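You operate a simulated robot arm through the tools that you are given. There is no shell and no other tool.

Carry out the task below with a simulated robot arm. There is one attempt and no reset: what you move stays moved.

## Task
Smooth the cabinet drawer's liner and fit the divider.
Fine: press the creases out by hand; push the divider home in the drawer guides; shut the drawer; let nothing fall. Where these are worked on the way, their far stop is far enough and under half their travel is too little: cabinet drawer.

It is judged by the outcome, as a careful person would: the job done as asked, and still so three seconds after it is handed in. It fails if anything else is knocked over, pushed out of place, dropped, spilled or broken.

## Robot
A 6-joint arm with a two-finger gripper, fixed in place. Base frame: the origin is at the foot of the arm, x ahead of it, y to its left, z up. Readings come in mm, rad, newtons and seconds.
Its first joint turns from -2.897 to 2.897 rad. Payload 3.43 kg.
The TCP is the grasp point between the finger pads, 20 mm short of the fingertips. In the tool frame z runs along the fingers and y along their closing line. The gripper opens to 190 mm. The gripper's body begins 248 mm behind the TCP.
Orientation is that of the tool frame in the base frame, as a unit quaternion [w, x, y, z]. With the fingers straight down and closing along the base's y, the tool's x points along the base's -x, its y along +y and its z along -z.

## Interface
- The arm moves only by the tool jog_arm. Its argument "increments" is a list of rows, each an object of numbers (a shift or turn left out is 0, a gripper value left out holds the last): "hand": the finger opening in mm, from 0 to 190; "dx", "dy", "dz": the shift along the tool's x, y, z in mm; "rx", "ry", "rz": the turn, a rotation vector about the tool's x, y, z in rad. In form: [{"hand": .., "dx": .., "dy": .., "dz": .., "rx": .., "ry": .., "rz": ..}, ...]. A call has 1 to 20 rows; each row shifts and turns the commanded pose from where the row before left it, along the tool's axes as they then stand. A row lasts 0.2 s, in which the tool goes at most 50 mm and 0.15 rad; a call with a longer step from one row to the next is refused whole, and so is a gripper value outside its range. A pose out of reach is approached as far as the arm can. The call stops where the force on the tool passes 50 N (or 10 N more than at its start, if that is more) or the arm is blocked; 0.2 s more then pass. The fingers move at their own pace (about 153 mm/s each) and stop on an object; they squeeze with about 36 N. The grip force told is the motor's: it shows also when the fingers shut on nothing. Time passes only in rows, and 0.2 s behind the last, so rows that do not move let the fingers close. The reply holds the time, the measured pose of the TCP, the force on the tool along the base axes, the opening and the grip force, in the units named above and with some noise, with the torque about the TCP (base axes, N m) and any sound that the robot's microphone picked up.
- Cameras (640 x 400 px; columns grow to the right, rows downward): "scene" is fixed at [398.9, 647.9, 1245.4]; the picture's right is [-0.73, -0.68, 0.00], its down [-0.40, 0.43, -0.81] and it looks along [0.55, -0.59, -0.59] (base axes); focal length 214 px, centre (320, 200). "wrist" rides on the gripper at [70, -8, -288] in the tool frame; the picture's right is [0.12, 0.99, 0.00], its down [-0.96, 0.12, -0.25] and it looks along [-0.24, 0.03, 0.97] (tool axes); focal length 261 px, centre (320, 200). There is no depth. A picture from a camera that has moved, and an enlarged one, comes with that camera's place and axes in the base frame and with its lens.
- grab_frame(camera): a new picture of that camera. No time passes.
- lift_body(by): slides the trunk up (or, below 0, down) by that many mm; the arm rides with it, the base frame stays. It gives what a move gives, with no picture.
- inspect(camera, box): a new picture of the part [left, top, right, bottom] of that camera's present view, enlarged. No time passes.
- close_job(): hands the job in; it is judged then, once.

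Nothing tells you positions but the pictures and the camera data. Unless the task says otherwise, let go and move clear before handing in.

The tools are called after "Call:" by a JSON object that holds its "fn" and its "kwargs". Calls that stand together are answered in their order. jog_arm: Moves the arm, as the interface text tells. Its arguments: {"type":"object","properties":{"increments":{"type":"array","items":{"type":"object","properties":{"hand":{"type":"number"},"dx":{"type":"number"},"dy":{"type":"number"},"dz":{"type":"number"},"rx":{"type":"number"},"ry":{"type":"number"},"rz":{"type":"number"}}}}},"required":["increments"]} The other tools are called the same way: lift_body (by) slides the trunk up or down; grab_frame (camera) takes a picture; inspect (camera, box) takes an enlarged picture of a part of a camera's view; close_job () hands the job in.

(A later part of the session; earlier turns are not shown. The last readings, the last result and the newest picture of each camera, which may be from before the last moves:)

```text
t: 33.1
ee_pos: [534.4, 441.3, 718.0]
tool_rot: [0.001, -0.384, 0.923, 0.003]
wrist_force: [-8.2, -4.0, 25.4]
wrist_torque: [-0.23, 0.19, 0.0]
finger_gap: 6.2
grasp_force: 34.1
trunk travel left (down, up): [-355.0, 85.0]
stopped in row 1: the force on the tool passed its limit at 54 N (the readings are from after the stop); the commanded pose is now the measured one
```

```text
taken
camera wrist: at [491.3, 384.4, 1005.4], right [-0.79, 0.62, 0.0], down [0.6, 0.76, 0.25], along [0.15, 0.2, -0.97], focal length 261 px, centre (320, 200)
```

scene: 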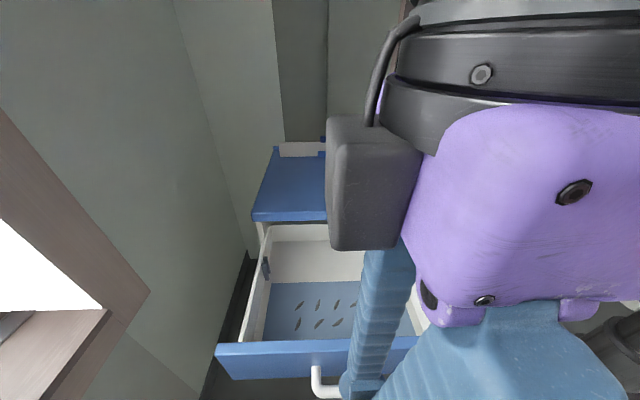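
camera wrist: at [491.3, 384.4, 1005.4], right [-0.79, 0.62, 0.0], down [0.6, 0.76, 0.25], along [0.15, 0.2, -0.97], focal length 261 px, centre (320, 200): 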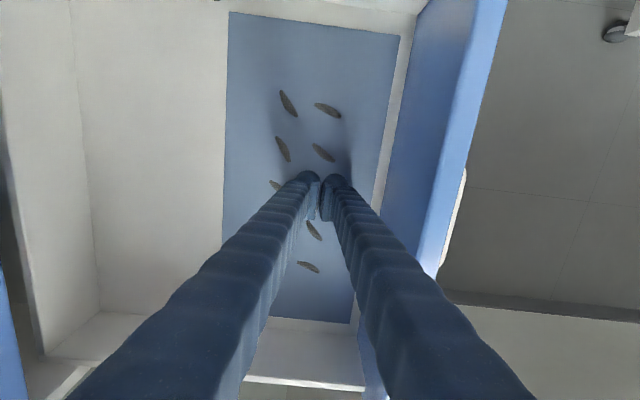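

Contact was at TCP z≈718, so the liner surface is about z 697. I pressed to about 50 N there. I'll lift and see what that press did to the crease.

Call:
{"fn": "jog_arm", "kwargs": {"increments": [{"dz": -20}, {"dz": -20}, {"dy": 40}, {"dy": 40}]}}

Call:
{"fn": "grab_frame", "kwargs": {"camera": "wrist"}}

Call:
{"fn": "inspect", "kwargs": {"camera": "scene", "box": [230, 230, 430, 355]}}

```text
t: 34.0
ee_pos: [498.4, 481.1, 755.1]
tool_rot: [0.001, -0.383, 0.924, 0.003]
wrist_force: [16.1, -14.8, -2.2]
wrist_torque: [0.92, 0.95, 0.36]
finger_gap: 0.0
grasp_force: 33.9
trunk travel left (down, up): [-355.0, 85.0]
stopped in row 4: the force on the tool passed its limit at 118 N (the readings are from after the stop); the commanded pose is now the measured one
```

```text
taken
camera wrist: at [454.4, 423.5, 1043.8], right [-0.79, 0.62, 0.0], down [0.6, 0.76, 0.25], along [0.15, 0.2, -0.97], focal length 261 px, centre (320, 200)
```

wrist: 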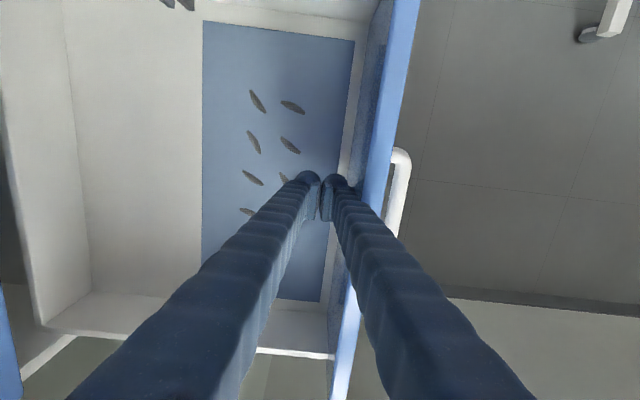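

```text
3.20 times, centred on (330, 292) of scene
camera zoom: at [398.9, 647.9, 1245.4], right [-0.73, -0.68, 0.0], down [-0.4, 0.43, -0.81], along [0.55, -0.59, -0.59], focal length 686 px, centre (288, -96)
```

zoom: 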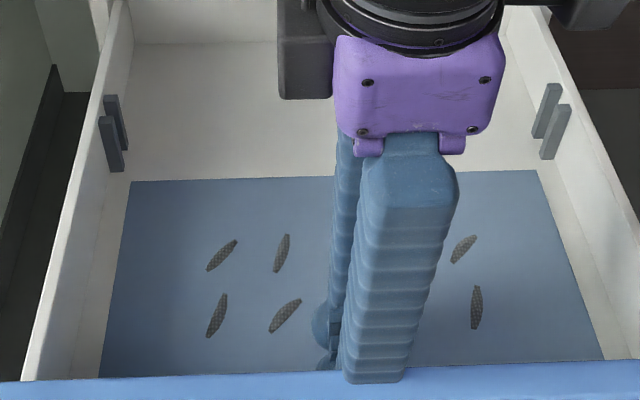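

I moved toward the drawer front too low and touched its inner wall. I'll back off, rise clear and check that the drawer and the creases are where they were.

Call:
{"fn": "jog_arm", "kwargs": {"increments": [{"dy": -20}, {"dz": -40}, {"dz": -40}, {"dz": -40}, {"dy": 45}, {"dy": 45}, {"dy": 45}]}}

Call:
{"fn": "grab_frame", "kwargs": {"camera": "wrist"}}

Call:
{"fn": "inspect", "kwargs": {"camera": "wrist", "box": [130, 20, 330, 145]}}

Call:
{"fn": "inspect", "kwargs": {"camera": "wrist", "box": [130, 120, 330, 245]}}

```text
t: 35.6
ee_pos: [414.8, 560.2, 877.5]
tool_rot: [0.002, -0.382, 0.924, 0.002]
wrist_force: [-0.1, 0.0, -0.3]
wrist_torque: [0.08, -0.05, 0.0]
finger_gap: 0.0
grasp_force: 34.9
trunk travel left (down, up): [-355.0, 85.0]
```

```text
taken
camera wrist: at [371.2, 503.5, 1166.2], right [-0.79, 0.62, 0.0], down [0.6, 0.76, 0.25], along [0.15, 0.2, -0.97], focal length 261 px, centre (320, 200)
```

wrist: 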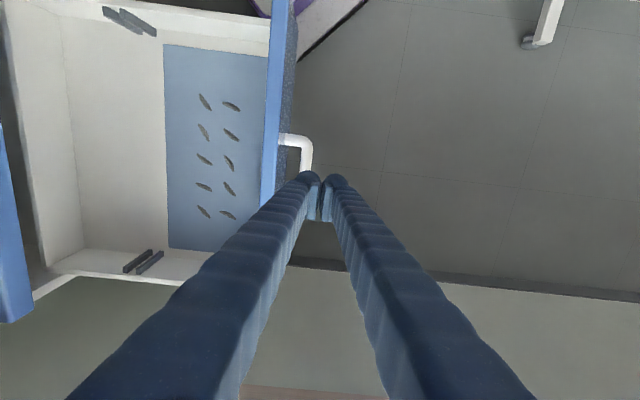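

```text
3.20 times, centred on (230, 82) of wrist
camera zoom: at [371.2, 503.5, 1166.2], right [-0.79, 0.62, 0.0], down [0.6, 0.76, 0.25], along [0.15, 0.2, -0.97], focal length 834 px, centre (608, 576)
```

zoom: 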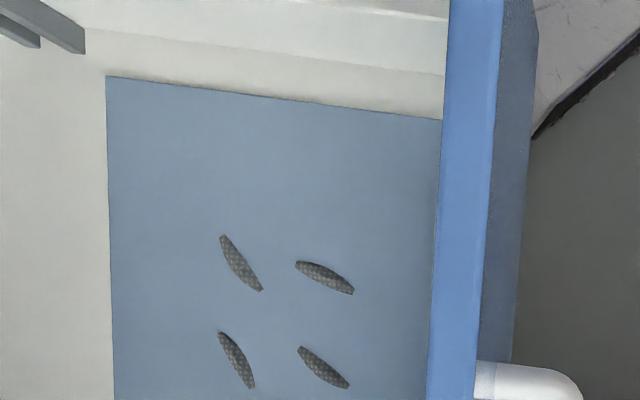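

```text
3.20 times, centred on (230, 182) of wrist
camera zoom: at [371.2, 503.5, 1166.2], right [-0.79, 0.62, 0.0], down [0.6, 0.76, 0.25], along [0.15, 0.2, -0.97], focal length 834 px, centre (608, 256)
```

zoom: 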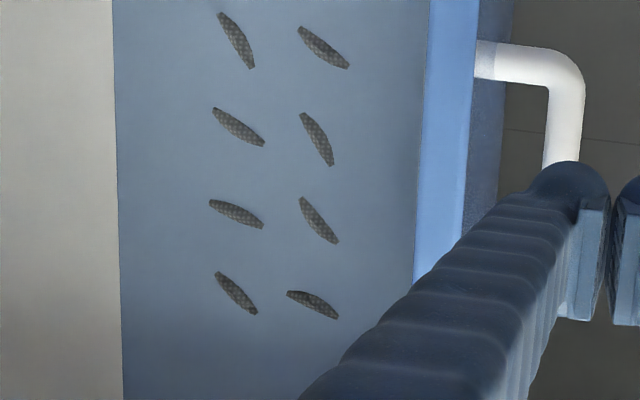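

The drawer shifted out about 8 mm from that touch, which is harmless since it was on its way to its stop. The pressed crease still shows, so I'll zoom in to see whether it changed compared with its neighbours.

Call:
{"fn": "inspect", "kwargs": {"camera": "wrist", "box": [185, 135, 249, 175]}}

Call:
{"fn": "inspect", "kwargs": {"camera": "wrist", "box": [185, 90, 249, 130]}}

Call:
{"fn": "inspect", "kwargs": {"camera": "scene", "box": [215, 280, 335, 355]}}

```text
10.00 times, centred on (217, 155) of wrist
camera zoom: at [371.2, 503.5, 1166.2], right [-0.79, 0.62, 0.0], down [0.6, 0.76, 0.25], along [0.15, 0.2, -0.97], focal length 2606 px, centre (1350, 650)
```

zoom: 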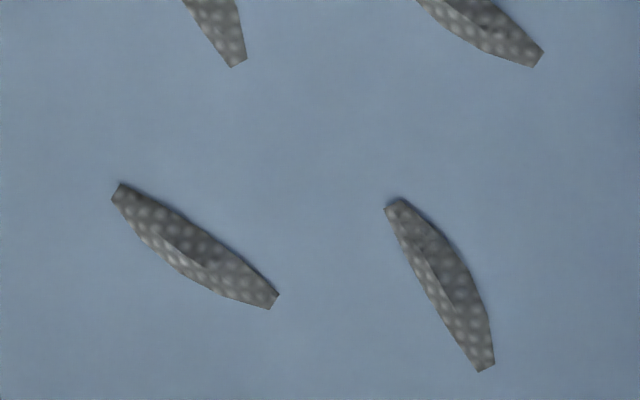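

```text
10.00 times, centred on (217, 110) of wrist
camera zoom: at [371.2, 503.5, 1166.2], right [-0.79, 0.62, 0.0], down [0.6, 0.76, 0.25], along [0.15, 0.2, -0.97], focal length 2606 px, centre (1350, 1100)
```

zoom: 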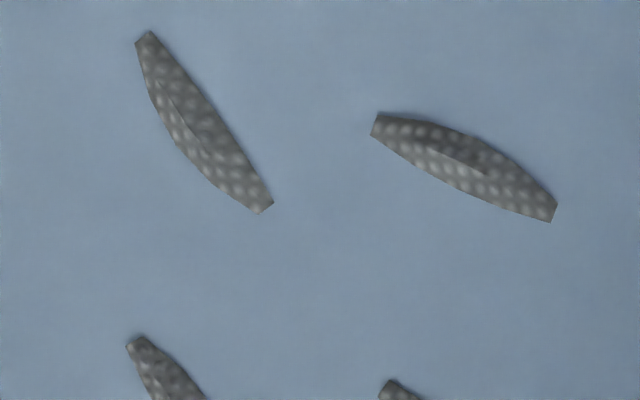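

```text
5.33 times, centred on (275, 318) of scene
camera zoom: at [398.9, 647.9, 1245.4], right [-0.73, -0.68, 0.0], down [-0.4, 0.43, -0.81], along [0.55, -0.59, -0.59], focal length 1144 px, centre (560, -427)
```

zoom: 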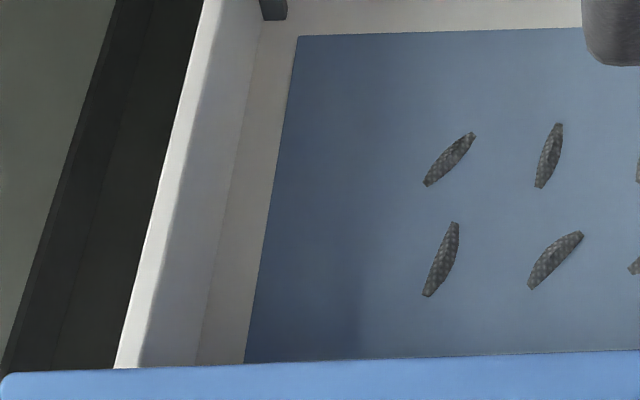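

The creases are small raised ridges, and a single still press doesn't remove them, so I'll smooth them with a pressing stroke. I'll start at the left end of the front row (u≈805, n≈-61) and come down to just above the liner.

Call:
{"fn": "jog_arm", "kwargs": {"increments": [{"dx": -28.5, "dy": -40.8}, {"dx": -28.5, "dy": -40.8}, {"dx": -28.5, "dy": -40.8}, {"dx": -28.5, "dy": -40.8}, {"dz": 40}, {"dz": 40}, {"dz": 40}, {"dz": 34}]}}

Call:
{"fn": "jog_arm", "kwargs": {"increments": [{"dz": 3}, {"dz": 0}]}}

Call:
{"fn": "jog_arm", "kwargs": {"increments": [{"dz": 2}, {"dz": 0}]}}

```text
t: 37.4
ee_pos: [611.1, 527.5, 721.0]
tool_rot: [0.002, -0.383, 0.924, 0.002]
wrist_force: [0.6, 0.2, 0.4]
wrist_torque: [-0.05, 0.03, -0.01]
finger_gap: 0.2
grasp_force: 34.3
trunk travel left (down, up): [-355.0, 85.0]
```

```text
t: 38.0
ee_pos: [611.9, 527.9, 719.4]
tool_rot: [0.002, -0.383, 0.924, 0.002]
wrist_force: [-0.4, -0.1, -0.5]
wrist_torque: [-0.01, -0.01, -0.01]
finger_gap: 0.0
grasp_force: 34.5
trunk travel left (down, up): [-355.0, 85.0]
```

```text
t: 38.6
ee_pos: [611.1, 526.9, 717.0]
tool_rot: [0.002, -0.383, 0.924, 0.002]
wrist_force: [-1.0, -0.9, 4.8]
wrist_torque: [-0.08, 0.04, 0.01]
finger_gap: 5.8
grasp_force: 33.3
trunk travel left (down, up): [-355.0, 85.0]
```

Light contact of 5 N on the liner. I'll press slightly more and check the force before stroking.

Call:
{"fn": "jog_arm", "kwargs": {"increments": [{"dz": 1}, {"dz": 0}]}}

Call:
{"fn": "jog_arm", "kwargs": {"increments": [{"dx": 4}, {"dx": 6}, {"dx": 8}, {"dx": 8}]}}

```text
t: 39.2
ee_pos: [612.6, 526.9, 717.2]
tool_rot: [0.002, -0.383, 0.924, 0.001]
wrist_force: [-1.6, -3.3, 16.9]
wrist_torque: [-0.21, 0.08, -0.03]
finger_gap: 6.0
grasp_force: 34.5
trunk travel left (down, up): [-355.0, 85.0]
```

```text
t: 40.2
ee_pos: [593.4, 510.2, 717.9]
tool_rot: [0.001, -0.382, 0.924, 0.003]
wrist_force: [7.9, 6.9, 27.4]
wrist_torque: [-0.05, -0.13, 0.11]
finger_gap: 5.9
grasp_force: 34.3
trunk travel left (down, up): [-355.0, 85.0]
```

The stroke is running at about 27 N with low drag. I'll continue across part of the front row and then look.

Call:
{"fn": "jog_arm", "kwargs": {"increments": [{"dx": 10}, {"dx": 10}, {"dx": 10}, {"dx": 10}, {"dx": 10}]}}

Call:
{"fn": "inspect", "kwargs": {"camera": "scene", "box": [230, 260, 430, 385]}}

Call:
{"fn": "grab_frame", "kwargs": {"camera": "wrist"}}

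```text
t: 41.4
ee_pos: [557.2, 473.0, 718.2]
tool_rot: [0.001, -0.383, 0.924, 0.003]
wrist_force: [11.9, 11.5, 41.2]
wrist_torque: [0.12, -0.2, 0.15]
finger_gap: 6.0
grasp_force: 34.2
trunk travel left (down, up): [-355.0, 85.0]
```

```text
3.20 times, centred on (330, 322) of scene
camera zoom: at [398.9, 647.9, 1245.4], right [-0.73, -0.68, 0.0], down [-0.4, 0.43, -0.81], along [0.55, -0.59, -0.59], focal length 686 px, centre (288, -192)
```

zoom: 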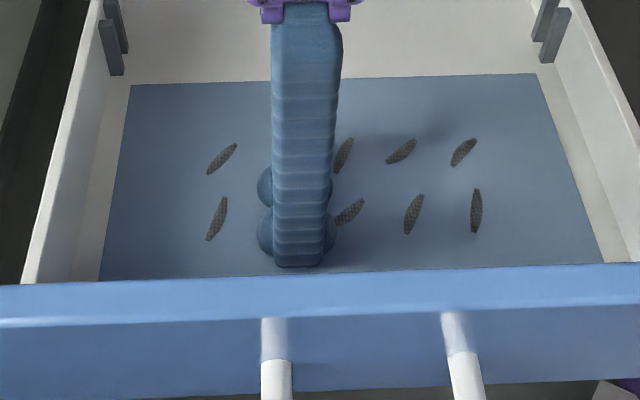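

```text
taken
camera wrist: at [513.5, 416.5, 1005.5], right [-0.79, 0.62, 0.0], down [0.6, 0.76, 0.25], along [0.15, 0.2, -0.97], focal length 261 px, centre (320, 200)
```

wrist: 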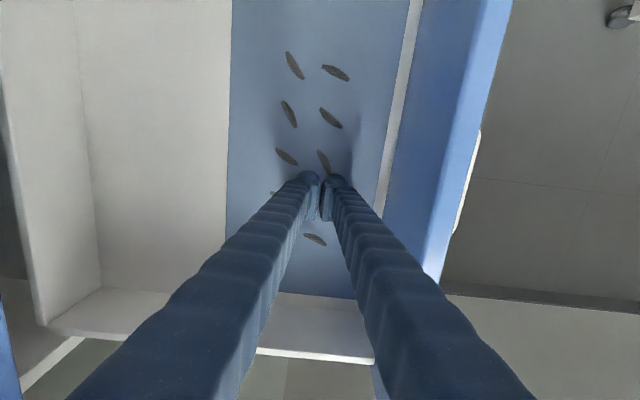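

The first crease I crossed is still there. It lay under the 6 mm seam between the fingertips, so it wasn't actually pressed. I'll lift slightly, shift 11 mm so that one finger runs squarely over the row, and try again on the next creases.

Call:
{"fn": "jog_arm", "kwargs": {"increments": [{"dz": -6}, {"dy": 11, "dx": -25}, {"dz": 3}, {"dz": 0}]}}

Call:
{"fn": "jog_arm", "kwargs": {"increments": [{"dz": 1}, {"dz": 0}]}}

```text
t: 42.4
ee_pos: [567.5, 498.7, 718.6]
tool_rot: [0.001, -0.382, 0.924, 0.003]
wrist_force: [-0.1, -0.5, -0.3]
wrist_torque: [-0.01, 0.03, 0.02]
finger_gap: 0.0
grasp_force: 34.1
trunk travel left (down, up): [-355.0, 85.0]
```

```text
t: 43.0
ee_pos: [567.2, 498.2, 716.7]
tool_rot: [0.001, -0.383, 0.924, 0.003]
wrist_force: [-0.6, 0.1, 0.4]
wrist_torque: [0.01, 0.03, 0.02]
finger_gap: 0.1
grasp_force: 34.4
trunk travel left (down, up): [-355.0, 85.0]
```

Call:
{"fn": "jog_arm", "kwargs": {"increments": [{"dz": 1.5}, {"dz": 0}]}}

Call:
{"fn": "jog_arm", "kwargs": {"increments": [{"dz": 0.7}, {"dz": 0}]}}

```text
t: 43.6
ee_pos: [567.2, 498.4, 718.0]
tool_rot: [0.002, -0.382, 0.924, 0.002]
wrist_force: [-0.9, -2.6, 10.8]
wrist_torque: [-0.16, 0.05, -0.03]
finger_gap: 6.2
grasp_force: 34.0
trunk travel left (down, up): [-355.0, 85.0]
```

```text
t: 44.2
ee_pos: [569.3, 499.2, 717.5]
tool_rot: [0.003, -0.382, 0.924, 0.003]
wrist_force: [-2.4, -3.1, 22.7]
wrist_torque: [-0.19, 0.07, 0.0]
finger_gap: 5.9
grasp_force: 33.7
trunk travel left (down, up): [-355.0, 85.0]
```

I have 23 N of contact. I'll slide slowly across the next crease (u≈733) and check.

Call:
{"fn": "jog_arm", "kwargs": {"increments": [{"dx": 5}, {"dx": 5}, {"dx": 5}, {"dx": 5}, {"dx": 5}, {"dx": 5}, {"dx": 5}, {"dx": 5}]}}

Call:
{"fn": "jog_arm", "kwargs": {"increments": [{"dz": -20}, {"dz": -30}, {"dz": -40}, {"dz": -40}]}}

Call:
{"fn": "inspect", "kwargs": {"camera": "scene", "box": [230, 260, 430, 385]}}

Call:
{"fn": "grab_frame", "kwargs": {"camera": "wrist"}}

```text
t: 46.0
ee_pos: [540.9, 472.1, 717.0]
tool_rot: [0.003, -0.382, 0.924, 0.004]
wrist_force: [14.5, 12.8, 41.2]
wrist_torque: [0.17, -0.24, -0.02]
finger_gap: 6.2
grasp_force: 33.9
trunk travel left (down, up): [-355.0, 85.0]
```

```text
t: 47.0
ee_pos: [539.5, 468.3, 846.7]
tool_rot: [0.001, -0.382, 0.924, 0.002]
wrist_force: [-0.2, 0.4, 0.8]
wrist_torque: [0.04, -0.03, -0.01]
finger_gap: 0.2
grasp_force: 34.2
trunk travel left (down, up): [-355.0, 85.0]
```

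```text
3.20 times, centred on (330, 322) of scene
camera zoom: at [398.9, 647.9, 1245.4], right [-0.73, -0.68, 0.0], down [-0.4, 0.43, -0.81], along [0.55, -0.59, -0.59], focal length 686 px, centre (288, -192)
```

zoom: 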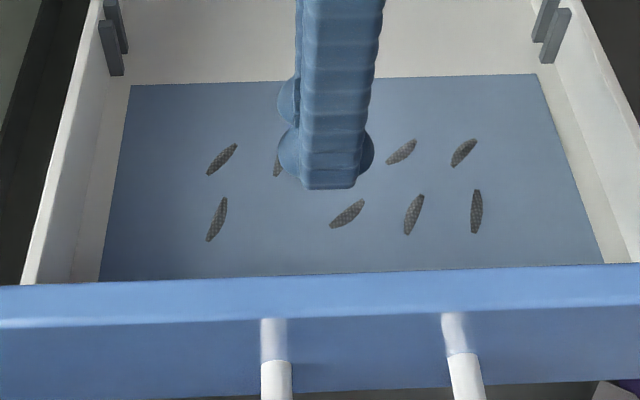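

```text
taken
camera wrist: at [496.2, 411.6, 1134.5], right [-0.79, 0.62, 0.0], down [0.6, 0.76, 0.25], along [0.15, 0.2, -0.97], focal length 261 px, centre (320, 200)
```

wrist: 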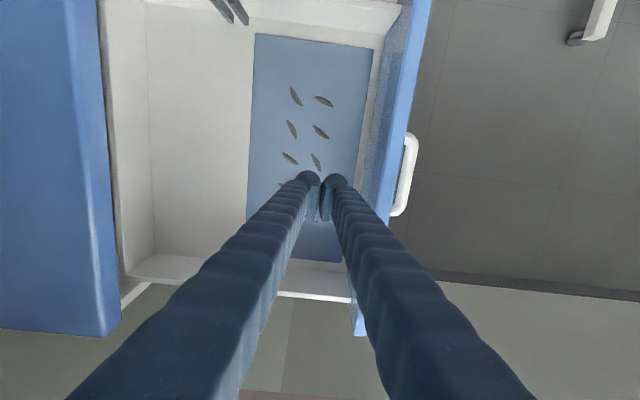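

The crease at u≈733 in the front row is gone, so a finger directly over the crease with 20–40 N while sliding works. The rows are 45 mm apart, so I'll open the fingers about 28 mm so that each finger runs over one row, and stroke the whole length.

Call:
{"fn": "jog_arm", "kwargs": {"increments": [{"hand": 28, "dx": -31, "dy": -11}, {"dx": -31, "dy": -11}, {"dx": -31, "dy": -11}, {"dz": 40}, {"dz": 40}, {"dz": 40}, {"dz": 5}]}}

Call:
{"fn": "jog_arm", "kwargs": {"increments": [{"dz": 3}, {"dz": 0}]}}

Call:
{"fn": "jog_arm", "kwargs": {"increments": [{"dz": 2}, {"dz": 0}]}}

```text
t: 48.6
ee_pos: [629.3, 513.7, 720.5]
tool_rot: [0.001, -0.382, 0.924, 0.003]
wrist_force: [0.8, 0.0, -0.1]
wrist_torque: [-0.04, 0.0, -0.02]
finger_gap: 28.1
grasp_force: 0.0
trunk travel left (down, up): [-355.0, 85.0]
```

```text
t: 49.2
ee_pos: [628.6, 513.2, 716.5]
tool_rot: [0.002, -0.383, 0.924, 0.003]
wrist_force: [-0.4, -1.1, 5.5]
wrist_torque: [-0.14, -0.06, -0.01]
finger_gap: 28.3
grasp_force: 0.1
trunk travel left (down, up): [-355.0, 85.0]
```

```text
t: 49.8
ee_pos: [629.9, 513.8, 718.1]
tool_rot: [0.002, -0.383, 0.924, 0.003]
wrist_force: [0.7, -5.4, 24.7]
wrist_torque: [-0.38, -0.1, 0.02]
finger_gap: 28.5
grasp_force: 0.4
trunk travel left (down, up): [-355.0, 85.0]
```

Both fingers are on the liner at 25 N. I'll slide along the rows.

Call:
{"fn": "jog_arm", "kwargs": {"increments": [{"dx": 5}, {"dx": 5, "dz": -0.1}, {"dx": 5, "dz": -0.1}, {"dx": 5, "dz": -0.1}, {"dx": 5, "dz": -0.1}, {"dx": 5, "dz": -0.1}, {"dx": 5, "dz": -0.1}, {"dx": 5, "dz": -0.1}, {"dx": 5, "dz": -0.1}, {"dx": 5, "dz": -0.1}]}}

Call:
{"fn": "inspect", "kwargs": {"camera": "scene", "box": [230, 260, 430, 385]}}

```text
t: 52.0
ee_pos: [592.9, 477.0, 717.1]
tool_rot: [0.003, -0.382, 0.924, 0.003]
wrist_force: [12.0, 12.5, 37.7]
wrist_torque: [-0.13, -0.43, 0.2]
finger_gap: 27.8
grasp_force: 0.1
trunk travel left (down, up): [-355.0, 85.0]
```

```text
3.20 times, centred on (330, 322) of scene
camera zoom: at [398.9, 647.9, 1245.4], right [-0.73, -0.68, 0.0], down [-0.4, 0.43, -0.81], along [0.55, -0.59, -0.59], focal length 686 px, centre (288, -192)
```

zoom: 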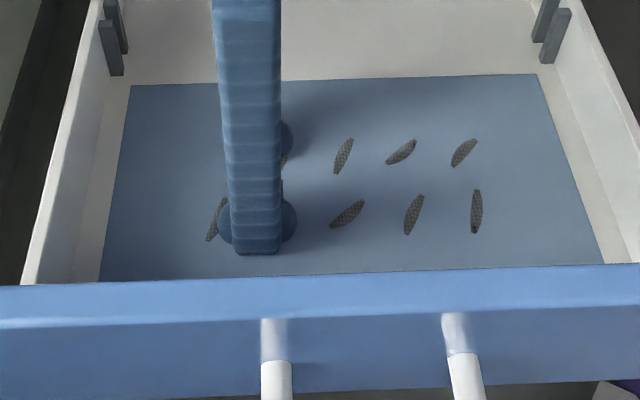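

The back-row crease at the left end is gone; the inner finger does the pressing. I'll continue along the back row with a little more relief, then do the front row with the inner finger.

Call:
{"fn": "jog_arm", "kwargs": {"increments": [{"dx": 5, "dz": -0.8}, {"dx": 5, "dz": -0.1}, {"dx": 5, "dz": -0.1}, {"dx": 5, "dz": -0.1}, {"dx": 5, "dz": -0.1}, {"dx": 5, "dz": -0.1}, {"dx": 5, "dz": -0.1}, {"dx": 5, "dz": -0.1}, {"dx": 5, "dz": -0.1}, {"dx": 5, "dz": -0.1}]}}

Call:
{"fn": "inspect", "kwargs": {"camera": "scene", "box": [230, 260, 430, 385]}}

```text
t: 54.2
ee_pos: [558.1, 441.1, 718.0]
tool_rot: [0.001, -0.383, 0.924, 0.002]
wrist_force: [3.9, 4.7, 17.1]
wrist_torque: [-0.2, -0.39, 0.21]
finger_gap: 28.0
grasp_force: 0.0
trunk travel left (down, up): [-355.0, 85.0]
```

```text
3.20 times, centred on (330, 322) of scene
camera zoom: at [398.9, 647.9, 1245.4], right [-0.73, -0.68, 0.0], down [-0.4, 0.43, -0.81], along [0.55, -0.59, -0.59], focal length 686 px, centre (288, -192)
```

zoom: 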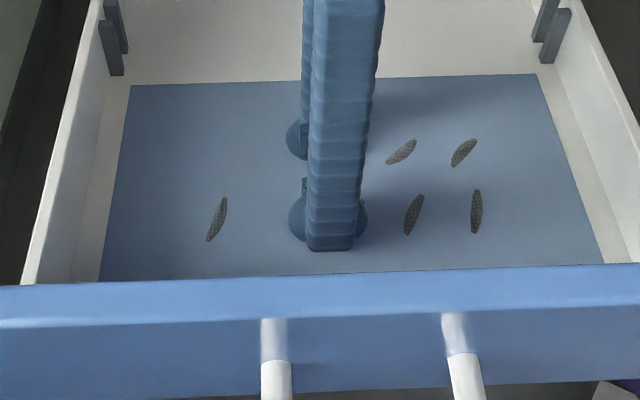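

Two back-row creases are gone. I'll keep sliding toward the low-u end.

Call:
{"fn": "jog_arm", "kwargs": {"increments": [{"dx": 5, "dz": 0.4}, {"dx": 5}, {"dx": 5}, {"dx": 5}, {"dx": 5}, {"dx": 5}, {"dx": 5, "dz": -0.1}, {"dx": 5, "dz": -0.1}, {"dx": 5, "dz": -0.1}, {"dx": 5, "dz": -0.1}]}}

Call:
{"fn": "inspect", "kwargs": {"camera": "scene", "box": [230, 260, 430, 385]}}

```text
t: 56.4
ee_pos: [521.4, 406.6, 719.0]
tool_rot: [0.0, -0.383, 0.924, 0.002]
wrist_force: [4.8, 4.8, 16.4]
wrist_torque: [-0.22, -0.37, 0.22]
finger_gap: 27.9
grasp_force: 0.1
trunk travel left (down, up): [-355.0, 85.0]
```

```text
3.20 times, centred on (330, 322) of scene
camera zoom: at [398.9, 647.9, 1245.4], right [-0.73, -0.68, 0.0], down [-0.4, 0.43, -0.81], along [0.55, -0.59, -0.59], focal length 686 px, centre (288, -192)
```

zoom: 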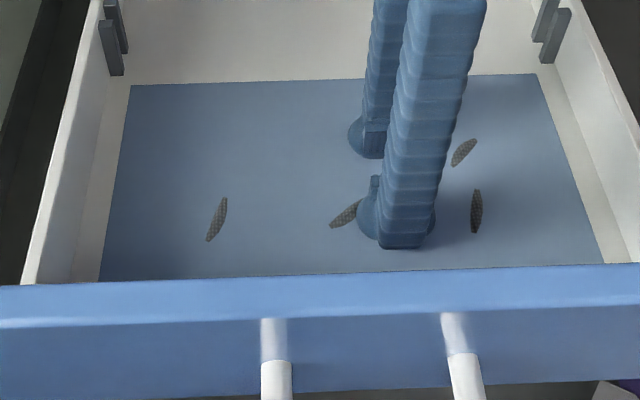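

The back-row middle crease is gone too. I'll continue to the end of the back row.

Call:
{"fn": "jog_arm", "kwargs": {"increments": [{"dx": 5, "dz": 0.4}, {"dx": 5}, {"dx": 5}, {"dx": 5}, {"dx": 5}, {"dx": 5}, {"dx": 5}, {"dx": 5, "dz": -0.1}, {"dx": 5, "dz": -0.1}, {"dx": 5, "dz": -0.1}, {"dx": 5, "dz": -0.1}, {"dx": 5, "dz": -0.1}, {"dx": 5, "dz": -0.1}, {"dx": 5, "dz": -0.1}, {"dx": 5, "dz": -0.1}, {"dx": 5, "dz": -0.1}]}}

Call:
{"fn": "inspect", "kwargs": {"camera": "scene", "box": [230, 260, 430, 385]}}

```text
t: 59.8
ee_pos: [464.2, 350.7, 718.3]
tool_rot: [0.001, -0.382, 0.924, 0.003]
wrist_force: [3.9, 4.5, 12.7]
wrist_torque: [-0.16, -0.27, 0.14]
finger_gap: 27.9
grasp_force: 0.0
trunk travel left (down, up): [-355.0, 85.0]
```

```text
3.20 times, centred on (330, 322) of scene
camera zoom: at [398.9, 647.9, 1245.4], right [-0.73, -0.68, 0.0], down [-0.4, 0.43, -0.81], along [0.55, -0.59, -0.59], focal length 686 px, centre (288, -192)
```

zoom: 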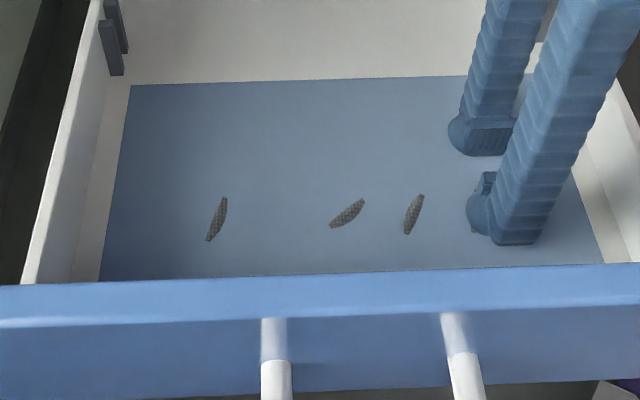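

The back row looks done. Now the front row: lift, close the fingers and shift so the inner finger runs over n≈-61, stroking back toward higher u.

Call:
{"fn": "jog_arm", "kwargs": {"increments": [{"dz": -8}, {"dz": -8, "hand": 0}, {"dy": 32, "dx": 6}, {"dz": 8}, {"dz": 5}, {"dz": 0}]}}

Call:
{"fn": "jog_arm", "kwargs": {"increments": [{"dz": 2}, {"dz": 0}]}}

```text
t: 61.2
ee_pos: [439.8, 368.6, 720.4]
tool_rot: [0.0, -0.383, 0.924, 0.002]
wrist_force: [0.7, 0.6, -0.5]
wrist_torque: [-0.01, 0.0, -0.03]
finger_gap: 0.5
grasp_force: 34.3
trunk travel left (down, up): [-355.0, 85.0]
```

```text
t: 61.8
ee_pos: [439.1, 369.2, 719.3]
tool_rot: [0.001, -0.382, 0.924, 0.002]
wrist_force: [-0.4, -0.5, -0.6]
wrist_torque: [-0.02, 0.03, 0.01]
finger_gap: 0.0
grasp_force: 34.2
trunk travel left (down, up): [-355.0, 85.0]
```

Call:
{"fn": "jog_arm", "kwargs": {"increments": [{"dz": 1.5}, {"dz": 0}]}}

Call:
{"fn": "jog_arm", "kwargs": {"increments": [{"dz": 1}, {"dz": 0}]}}

```text
t: 62.4
ee_pos: [438.3, 368.7, 716.2]
tool_rot: [0.002, -0.382, 0.924, 0.003]
wrist_force: [-0.9, 0.0, 2.7]
wrist_torque: [-0.09, 0.03, -0.01]
finger_gap: 6.1
grasp_force: 34.5
trunk travel left (down, up): [-355.0, 85.0]
```

```text
t: 63.0
ee_pos: [438.5, 368.9, 717.6]
tool_rot: [0.002, -0.383, 0.924, 0.003]
wrist_force: [-2.1, -1.6, 22.7]
wrist_torque: [-0.14, 0.08, -0.01]
finger_gap: 5.8
grasp_force: 34.3
trunk travel left (down, up): [-355.0, 85.0]
```

I have 23 N of contact. I'll stroke slowly toward higher u along the front row.

Call:
{"fn": "jog_arm", "kwargs": {"increments": [{"dx": -5}, {"dx": -5}, {"dx": -5}, {"dx": -5}, {"dx": -5}, {"dx": -5}, {"dx": -5}, {"dx": -5}]}}

Call:
{"fn": "inspect", "kwargs": {"camera": "scene", "box": [230, 260, 430, 385]}}

```text
t: 64.8
ee_pos: [466.7, 398.3, 717.7]
tool_rot: [0.004, -0.381, 0.924, 0.001]
wrist_force: [-7.8, -5.7, 18.6]
wrist_torque: [-0.27, 0.32, 0.06]
finger_gap: 6.0
grasp_force: 34.0
trunk travel left (down, up): [-355.0, 85.0]
```

```text
3.20 times, centred on (330, 322) of scene
camera zoom: at [398.9, 647.9, 1245.4], right [-0.73, -0.68, 0.0], down [-0.4, 0.43, -0.81], along [0.55, -0.59, -0.59], focal length 686 px, centre (288, -192)
```

zoom: 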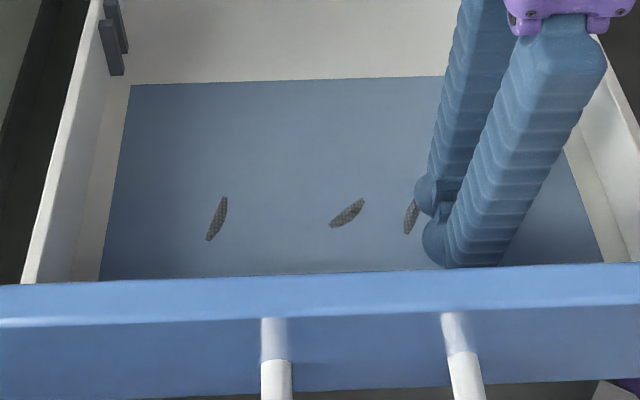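

The stroke is steady at about 19 N. I'll continue across the next two creases.

Call:
{"fn": "jog_arm", "kwargs": {"increments": [{"dx": -5, "dz": 0.3}, {"dx": -5}, {"dx": -5}, {"dx": -5}, {"dx": -5}, {"dx": -5, "dz": 0.1}, {"dx": -5}, {"dx": -5}, {"dx": -5}, {"dx": -5, "dz": 0.1}]}}

Call:
{"fn": "jog_arm", "kwargs": {"increments": [{"dx": -5}, {"dx": -5}, {"dx": -5}, {"dx": -5}, {"dx": -5, "dz": 0.1}, {"dx": -5}, {"dx": -5}, {"dx": -5}, {"dx": -5}, {"dx": -5, "dz": 0.1}]}}

Call:
{"fn": "inspect", "kwargs": {"camera": "scene", "box": [230, 260, 430, 385]}}

```text
t: 67.0
ee_pos: [503.5, 433.2, 717.8]
tool_rot: [0.002, -0.382, 0.924, 0.003]
wrist_force: [-5.7, -5.3, 18.0]
wrist_torque: [-0.27, 0.14, -0.05]
finger_gap: 5.9
grasp_force: 33.7
trunk travel left (down, up): [-355.0, 85.0]
```

```text
t: 69.2
ee_pos: [538.5, 467.8, 718.0]
tool_rot: [0.003, -0.384, 0.924, 0.003]
wrist_force: [-7.2, -6.6, 19.8]
wrist_torque: [-0.25, 0.18, -0.1]
finger_gap: 6.1
grasp_force: 34.1
trunk travel left (down, up): [-355.0, 85.0]
```

```text
3.20 times, centred on (330, 322) of scene
camera zoom: at [398.9, 647.9, 1245.4], right [-0.73, -0.68, 0.0], down [-0.4, 0.43, -0.81], along [0.55, -0.59, -0.59], focal length 686 px, centre (288, -192)
```

zoom: 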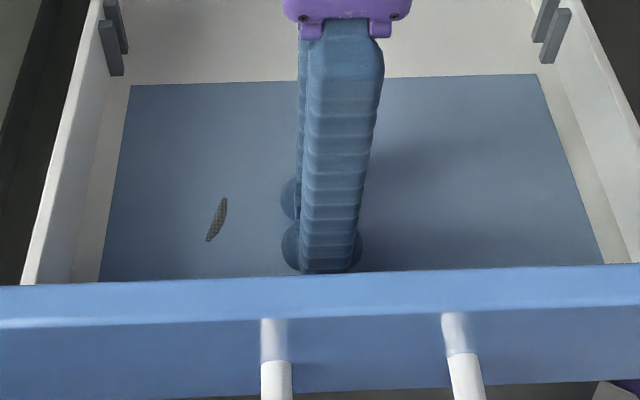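

Only the leftmost front crease remains. I'll carry the stroke on over it.

Call:
{"fn": "jog_arm", "kwargs": {"increments": [{"dx": -5, "dz": 0.1}, {"dx": -5}, {"dx": -5}, {"dx": -5}, {"dx": -5}, {"dx": -5, "dz": 0.1}, {"dx": -5}, {"dx": -5}, {"dx": -5}, {"dx": -5, "dz": 0.1}]}}

Call:
{"fn": "jog_arm", "kwargs": {"increments": [{"dx": -5, "dz": 0.1}, {"dx": -5}, {"dx": -5}, {"dx": -5}, {"dx": -5}, {"dx": -5, "dz": 0.1}, {"dx": -5}, {"dx": -5}, {"dx": -5}]}}

Call:
{"fn": "jog_arm", "kwargs": {"increments": [{"dz": -10}, {"dz": -30}, {"dz": -40}, {"dz": -40}, {"dz": -40}, {"dz": -40}]}}

Call:
{"fn": "inspect", "kwargs": {"camera": "scene", "box": [210, 235, 450, 385]}}

Call:
{"fn": "grab_frame", "kwargs": {"camera": "wrist"}}

```text
t: 71.4
ee_pos: [573.8, 504.5, 717.0]
tool_rot: [0.003, -0.382, 0.924, 0.003]
wrist_force: [-7.3, -7.0, 20.9]
wrist_torque: [-0.3, 0.16, -0.06]
finger_gap: 6.0
grasp_force: 34.2
trunk travel left (down, up): [-355.0, 85.0]
```

```text
t: 73.4
ee_pos: [603.9, 535.2, 717.4]
tool_rot: [0.003, -0.383, 0.924, 0.003]
wrist_force: [-6.4, -6.9, 20.6]
wrist_torque: [-0.28, 0.21, -0.02]
finger_gap: 6.0
grasp_force: 34.4
trunk travel left (down, up): [-355.0, 85.0]
```

```text
t: 74.8
ee_pos: [605.0, 532.6, 916.9]
tool_rot: [0.001, -0.383, 0.924, 0.003]
wrist_force: [-0.6, -0.1, 0.6]
wrist_torque: [0.04, -0.07, 0.01]
finger_gap: 0.0
grasp_force: 33.8
trunk travel left (down, up): [-355.0, 85.0]
```

```text
2.67 times, centred on (330, 310) of scene
camera zoom: at [398.9, 647.9, 1245.4], right [-0.73, -0.68, 0.0], down [-0.4, 0.43, -0.81], along [0.55, -0.59, -0.59], focal length 572 px, centre (293, -93)
```

zoom: 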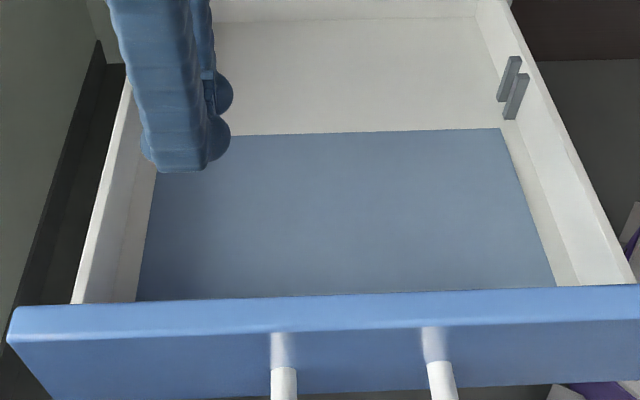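

```text
taken
camera wrist: at [561.4, 476.0, 1205.2], right [-0.79, 0.62, 0.0], down [0.6, 0.76, 0.25], along [0.15, 0.2, -0.97], focal length 261 px, centre (320, 200)
```

wrist: 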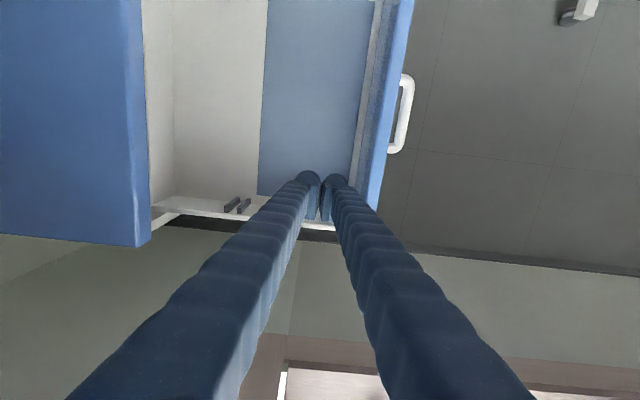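

All ten creases are smoothed out. Next I need precise guide positions, so I'll move to a central viewpoint above the drawer.

Call:
{"fn": "jog_arm", "kwargs": {"increments": [{"dx": 28.5, "dy": -12.5, "dz": -21, "hand": 190}, {"dx": 28.5, "dy": -12.5, "dz": -21}, {"dx": 28.5, "dy": -12.5, "dz": -21}, {"dx": 28.5, "dy": -12.5, "dz": -21}, {}]}}

Call:
{"fn": "grab_frame", "kwargs": {"camera": "wrist"}}

Call:
{"fn": "grab_frame", "kwargs": {"camera": "scene"}}

```text
t: 76.0
ee_pos: [557.8, 416.6, 998.9]
tool_rot: [0.001, -0.383, 0.924, 0.003]
wrist_force: [0.7, 0.2, -0.6]
wrist_torque: [0.0, 0.03, 0.01]
finger_gap: 190.3
grasp_force: 0.1
trunk travel left (down, up): [-355.0, 85.0]
```

```text
taken
camera wrist: at [516.3, 360.2, 1287.4], right [-0.79, 0.62, 0.0], down [0.6, 0.76, 0.25], along [0.15, 0.2, -0.97], focal length 261 px, centre (320, 200)
```

wrist: 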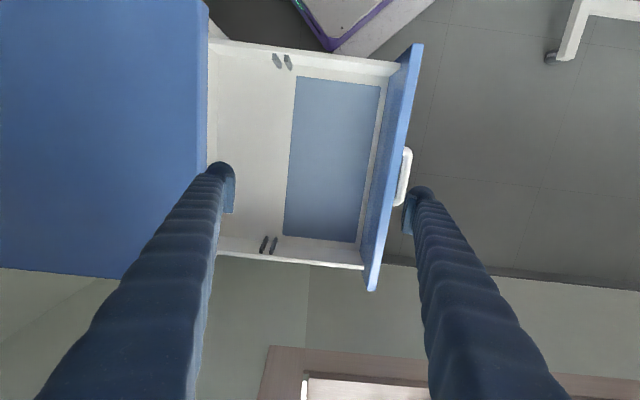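

```text
taken
```

scene: 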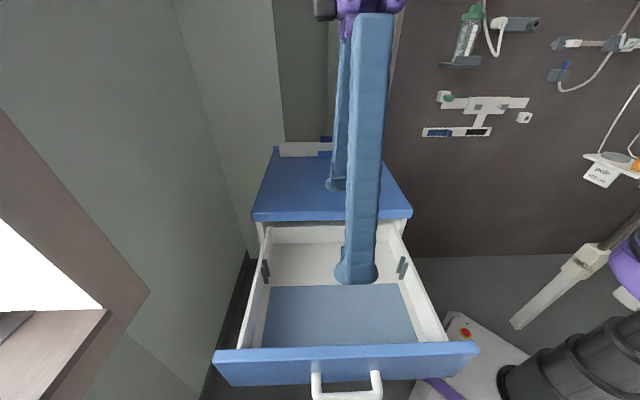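

Call:
{"fn": "inspect", "kwargs": {"camera": "wrist", "box": [248, 36, 328, 86]}}

Call:
{"fn": "inspect", "kwargs": {"camera": "wrist", "box": [235, 225, 315, 275]}}

Call:
{"fn": "inspect", "kwargs": {"camera": "scene", "box": [240, 240, 304, 280]}}

Call:
{"fn": "inspect", "kwargs": {"camera": "scene", "box": [368, 240, 432, 280]}}

```text
8.00 times, centred on (288, 61) of wrist
camera zoom: at [516.3, 360.2, 1287.4], right [-0.79, 0.62, 0.0], down [0.6, 0.76, 0.25], along [0.15, 0.2, -0.97], focal length 2085 px, centre (576, 1312)
```

zoom: 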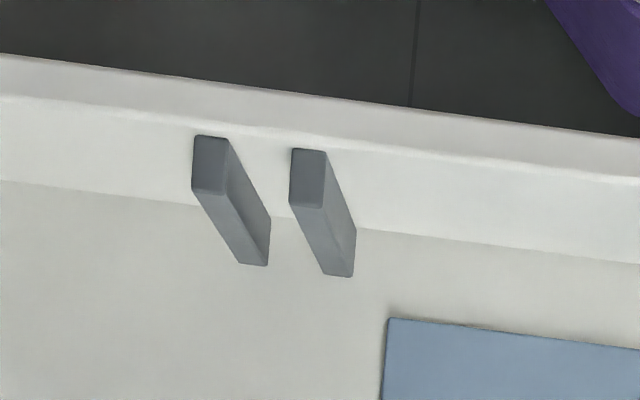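

```text
8.00 times, centred on (275, 250) of wrist
camera zoom: at [516.3, 360.2, 1287.4], right [-0.79, 0.62, 0.0], down [0.6, 0.76, 0.25], along [0.15, 0.2, -0.97], focal length 2085 px, centre (680, -200)
```

zoom: 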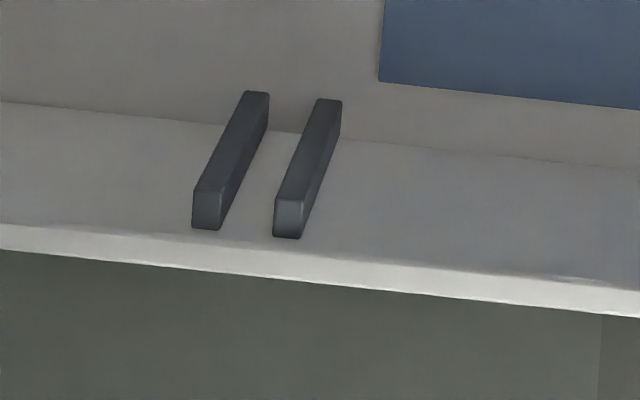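

```text
10.00 times, centred on (272, 260) of scene
camera zoom: at [398.9, 647.9, 1245.4], right [-0.73, -0.68, 0.0], down [-0.4, 0.43, -0.81], along [0.55, -0.59, -0.59], focal length 2145 px, centre (800, -400)
```

zoom: 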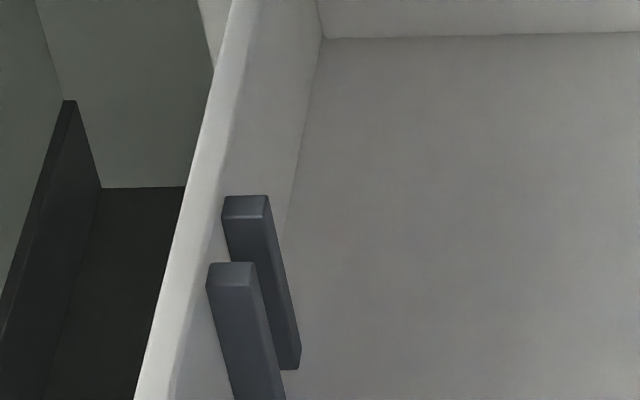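

```text
10.00 times, centred on (400, 260) of scene
camera zoom: at [398.9, 647.9, 1245.4], right [-0.73, -0.68, 0.0], down [-0.4, 0.43, -0.81], along [0.55, -0.59, -0.59], focal length 2145 px, centre (-480, -400)
```

zoom: 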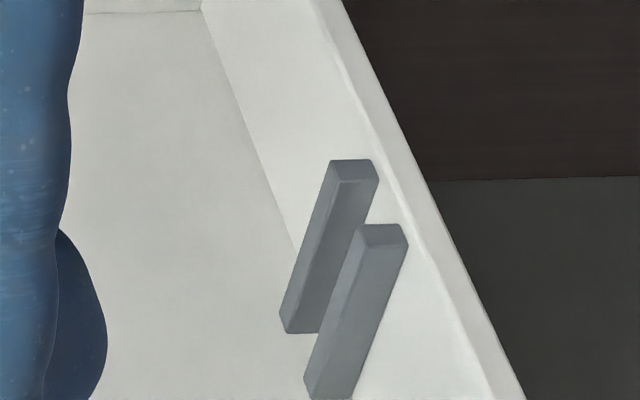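

The guide slots are measured: centre n≈-196 at both ends, slot about 15 mm wide, rib tops at z≈761, side walls at u≈488 and 889. Now I'll go over to the divider to measure its knob for the pick.

Call:
{"fn": "jog_arm", "kwargs": {"increments": [{"dy": -20, "dz": -40}, {"dy": -48}, {"dy": -48}, {"dy": -48}, {"dy": -48}, {"dy": -48}, {"dy": -48}, {"dy": -48}, {"dy": -48}, {"dy": -48}, {"dy": -48}]}}

Call:
{"fn": "grab_frame", "kwargs": {"camera": "wrist"}}

```text
t: 78.4
ee_pos: [914.0, 63.1, 1037.3]
tool_rot: [0.0, -0.383, 0.924, 0.003]
wrist_force: [0.0, 0.1, 0.5]
wrist_torque: [0.11, 0.05, 0.0]
finger_gap: 190.0
grasp_force: 0.1
trunk travel left (down, up): [-355.0, 85.0]
```

```text
taken
camera wrist: at [871.3, 6.4, 1326.0], right [-0.79, 0.62, 0.0], down [0.6, 0.76, 0.25], along [0.15, 0.2, -0.97], focal length 261 px, centre (320, 200)
```

wrist: 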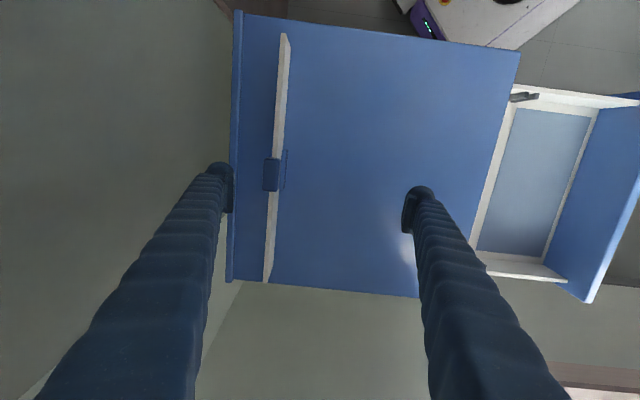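

Call:
{"fn": "inspect", "kwargs": {"camera": "wrist", "box": [236, 140, 316, 190]}}

Call:
{"fn": "inspect", "kwargs": {"camera": "wrist", "box": [240, 20, 320, 70]}}

Call:
{"fn": "inspect", "kwargs": {"camera": "wrist", "box": [230, 240, 310, 290]}}

Call:
{"fn": "inspect", "kwargs": {"camera": "scene", "box": [270, 125, 382, 195]}}

```text
8.00 times, centred on (276, 165) of wrist
camera zoom: at [871.3, 6.4, 1326.0], right [-0.79, 0.62, 0.0], down [0.6, 0.76, 0.25], along [0.15, 0.2, -0.97], focal length 2085 px, centre (672, 480)
```

zoom: 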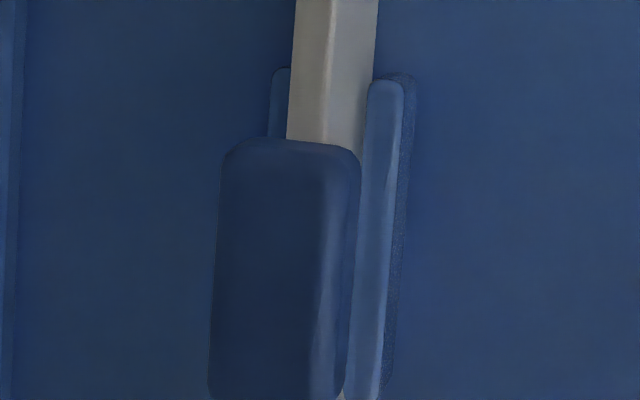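

```text
8.00 times, centred on (280, 45) of wrist
camera zoom: at [871.3, 6.4, 1326.0], right [-0.79, 0.62, 0.0], down [0.6, 0.76, 0.25], along [0.15, 0.2, -0.97], focal length 2085 px, centre (640, 1440)
```

zoom: 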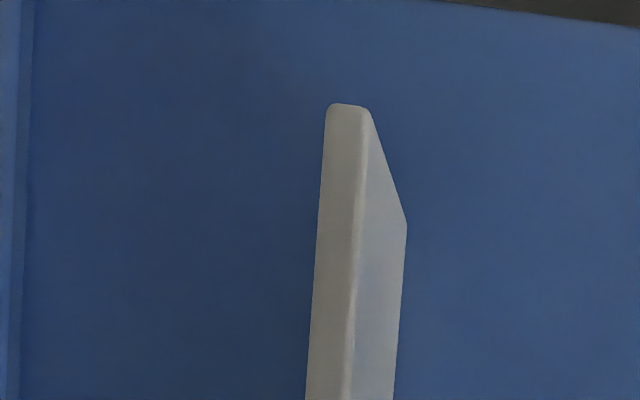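

```text
8.00 times, centred on (270, 265) of wrist
camera zoom: at [871.3, 6.4, 1326.0], right [-0.79, 0.62, 0.0], down [0.6, 0.76, 0.25], along [0.15, 0.2, -0.97], focal length 2085 px, centre (720, -320)
```

zoom: 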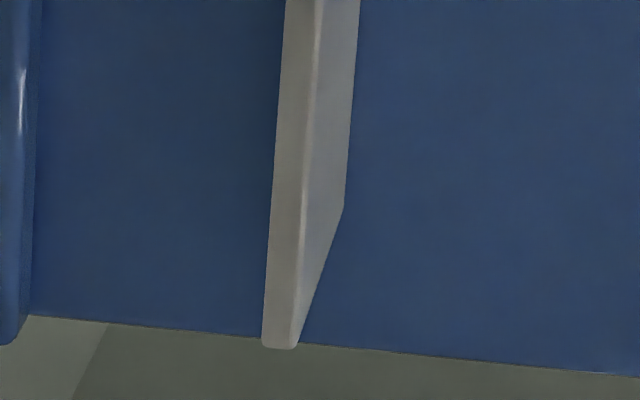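

```text
5.71 times, centred on (326, 160) of scene
camera zoom: at [398.9, 647.9, 1245.4], right [-0.73, -0.68, 0.0], down [-0.4, 0.43, -0.81], along [0.55, -0.59, -0.59], focal length 1226 px, centre (286, 429)
```

zoom: 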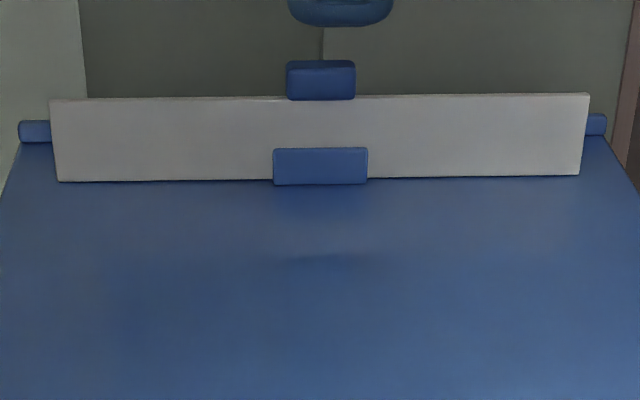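

The divider board is 393 mm long and about 8 mm thick, centred at u≈688, n≈-676. Its knob spans z≈916–938, so I'll grip it at TCP z≈927. I'll narrow the fingers and hover just above it to check.

Call:
{"fn": "jog_arm", "kwargs": {"increments": [{"hand": 70}, {"hand": 70}, {"hand": 70, "dx": 2, "dy": -37}, {"dx": 1, "dy": -37}, {"dz": 30}, {"dz": 30}, {}]}}

Call:
{"fn": "grab_frame", "kwargs": {"camera": "wrist"}}

Call:
{"fn": "inspect", "kwargs": {"camera": "wrist", "box": [270, 140, 370, 220]}}

Call:
{"fn": "inspect", "kwargs": {"camera": "scene", "box": [270, 90, 382, 190]}}

```text
t: 80.0
ee_pos: [962.8, 9.2, 979.4]
tool_rot: [0.003, -0.382, 0.924, 0.003]
wrist_force: [0.0, -1.0, -0.3]
wrist_torque: [0.03, 0.01, 0.01]
finger_gap: 70.1
grasp_force: 0.0
trunk travel left (down, up): [-355.0, 85.0]
```

```text
taken
camera wrist: at [920.2, -47.6, 1267.0], right [-0.79, 0.62, 0.0], down [0.6, 0.76, 0.25], along [0.15, 0.2, -0.97], focal length 261 px, centre (320, 200)
```

wrist: 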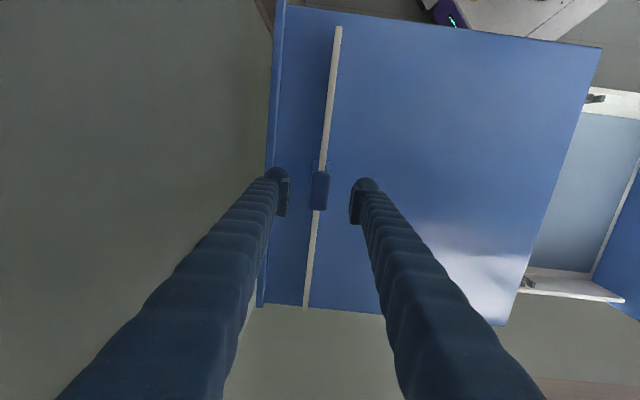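

```text
5.00 times, centred on (320, 180) of wrist
camera zoom: at [920.2, -47.6, 1267.0], right [-0.79, 0.62, 0.0], down [0.6, 0.76, 0.25], along [0.15, 0.2, -0.97], focal length 1303 px, centre (320, 300)
```

zoom: 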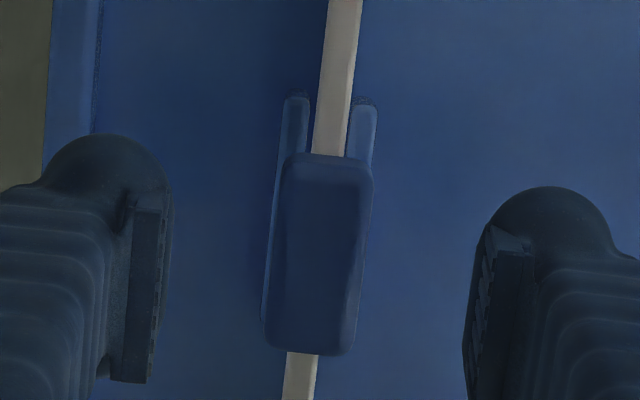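

```text
4.00 times, centred on (326, 140) of scene
camera zoom: at [398.9, 647.9, 1245.4], right [-0.73, -0.68, 0.0], down [-0.4, 0.43, -0.81], along [0.55, -0.59, -0.59], focal length 858 px, centre (296, 440)
```

zoom: 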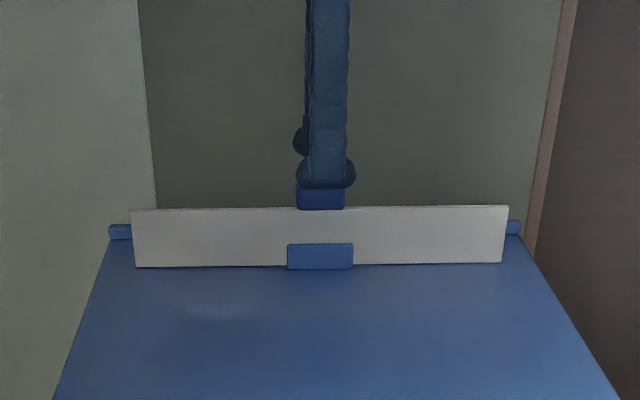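

The knob is centred between the fingers. I'll descend to grip height and close.

Call:
{"fn": "jog_arm", "kwargs": {"increments": [{"dz": 20}, {"dz": 20}, {"dz": 12}, {}]}}

Call:
{"fn": "jog_arm", "kwargs": {"increments": [{"hand": 0}, {"hand": 0}, {"hand": 0}]}}

Call:
{"fn": "inspect", "kwargs": {"camera": "scene", "box": [270, 90, 382, 190]}}

Call:
{"fn": "grab_frame", "kwargs": {"camera": "wrist"}}

```text
t: 81.0
ee_pos: [964.2, 9.9, 926.0]
tool_rot: [0.002, -0.383, 0.924, 0.003]
wrist_force: [0.1, 0.1, -0.6]
wrist_torque: [0.01, -0.02, 0.0]
finger_gap: 69.7
grasp_force: 0.0
trunk travel left (down, up): [-355.0, 85.0]
```

```text
t: 81.8
ee_pos: [964.7, 9.6, 925.6]
tool_rot: [0.002, -0.384, 0.923, 0.002]
wrist_force: [5.1, -4.5, 0.3]
wrist_torque: [-0.06, -0.08, 0.01]
finger_gap: 20.4
grasp_force: 36.3
trunk travel left (down, up): [-355.0, 85.0]
```

```text
4.00 times, centred on (326, 140) of scene
camera zoom: at [398.9, 647.9, 1245.4], right [-0.73, -0.68, 0.0], down [-0.4, 0.43, -0.81], along [0.55, -0.59, -0.59], focal length 858 px, centre (296, 440)
```

zoom: 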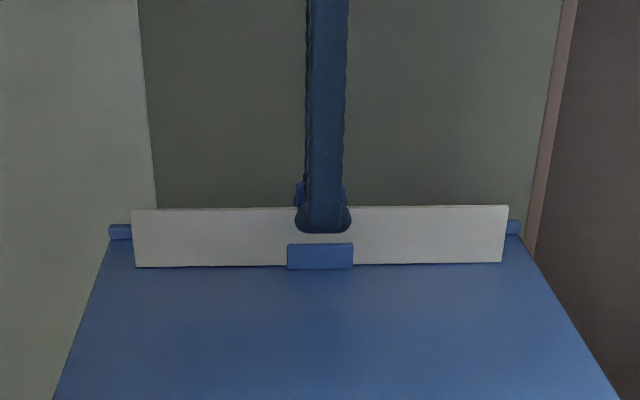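

```text
taken
camera wrist: at [920.6, -47.3, 1214.2], right [-0.79, 0.62, 0.0], down [0.6, 0.76, 0.25], along [0.15, 0.2, -0.97], focal length 261 px, centre (320, 200)
```

wrist: 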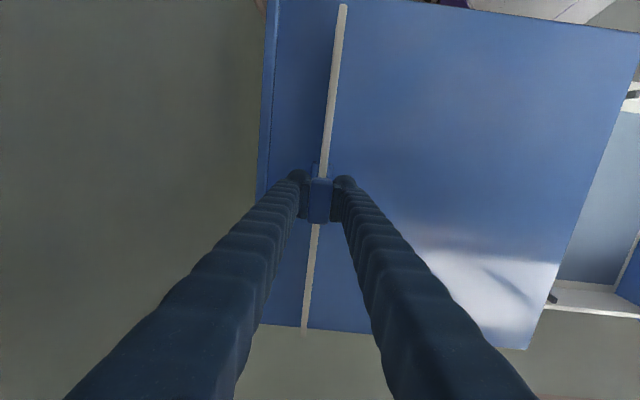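

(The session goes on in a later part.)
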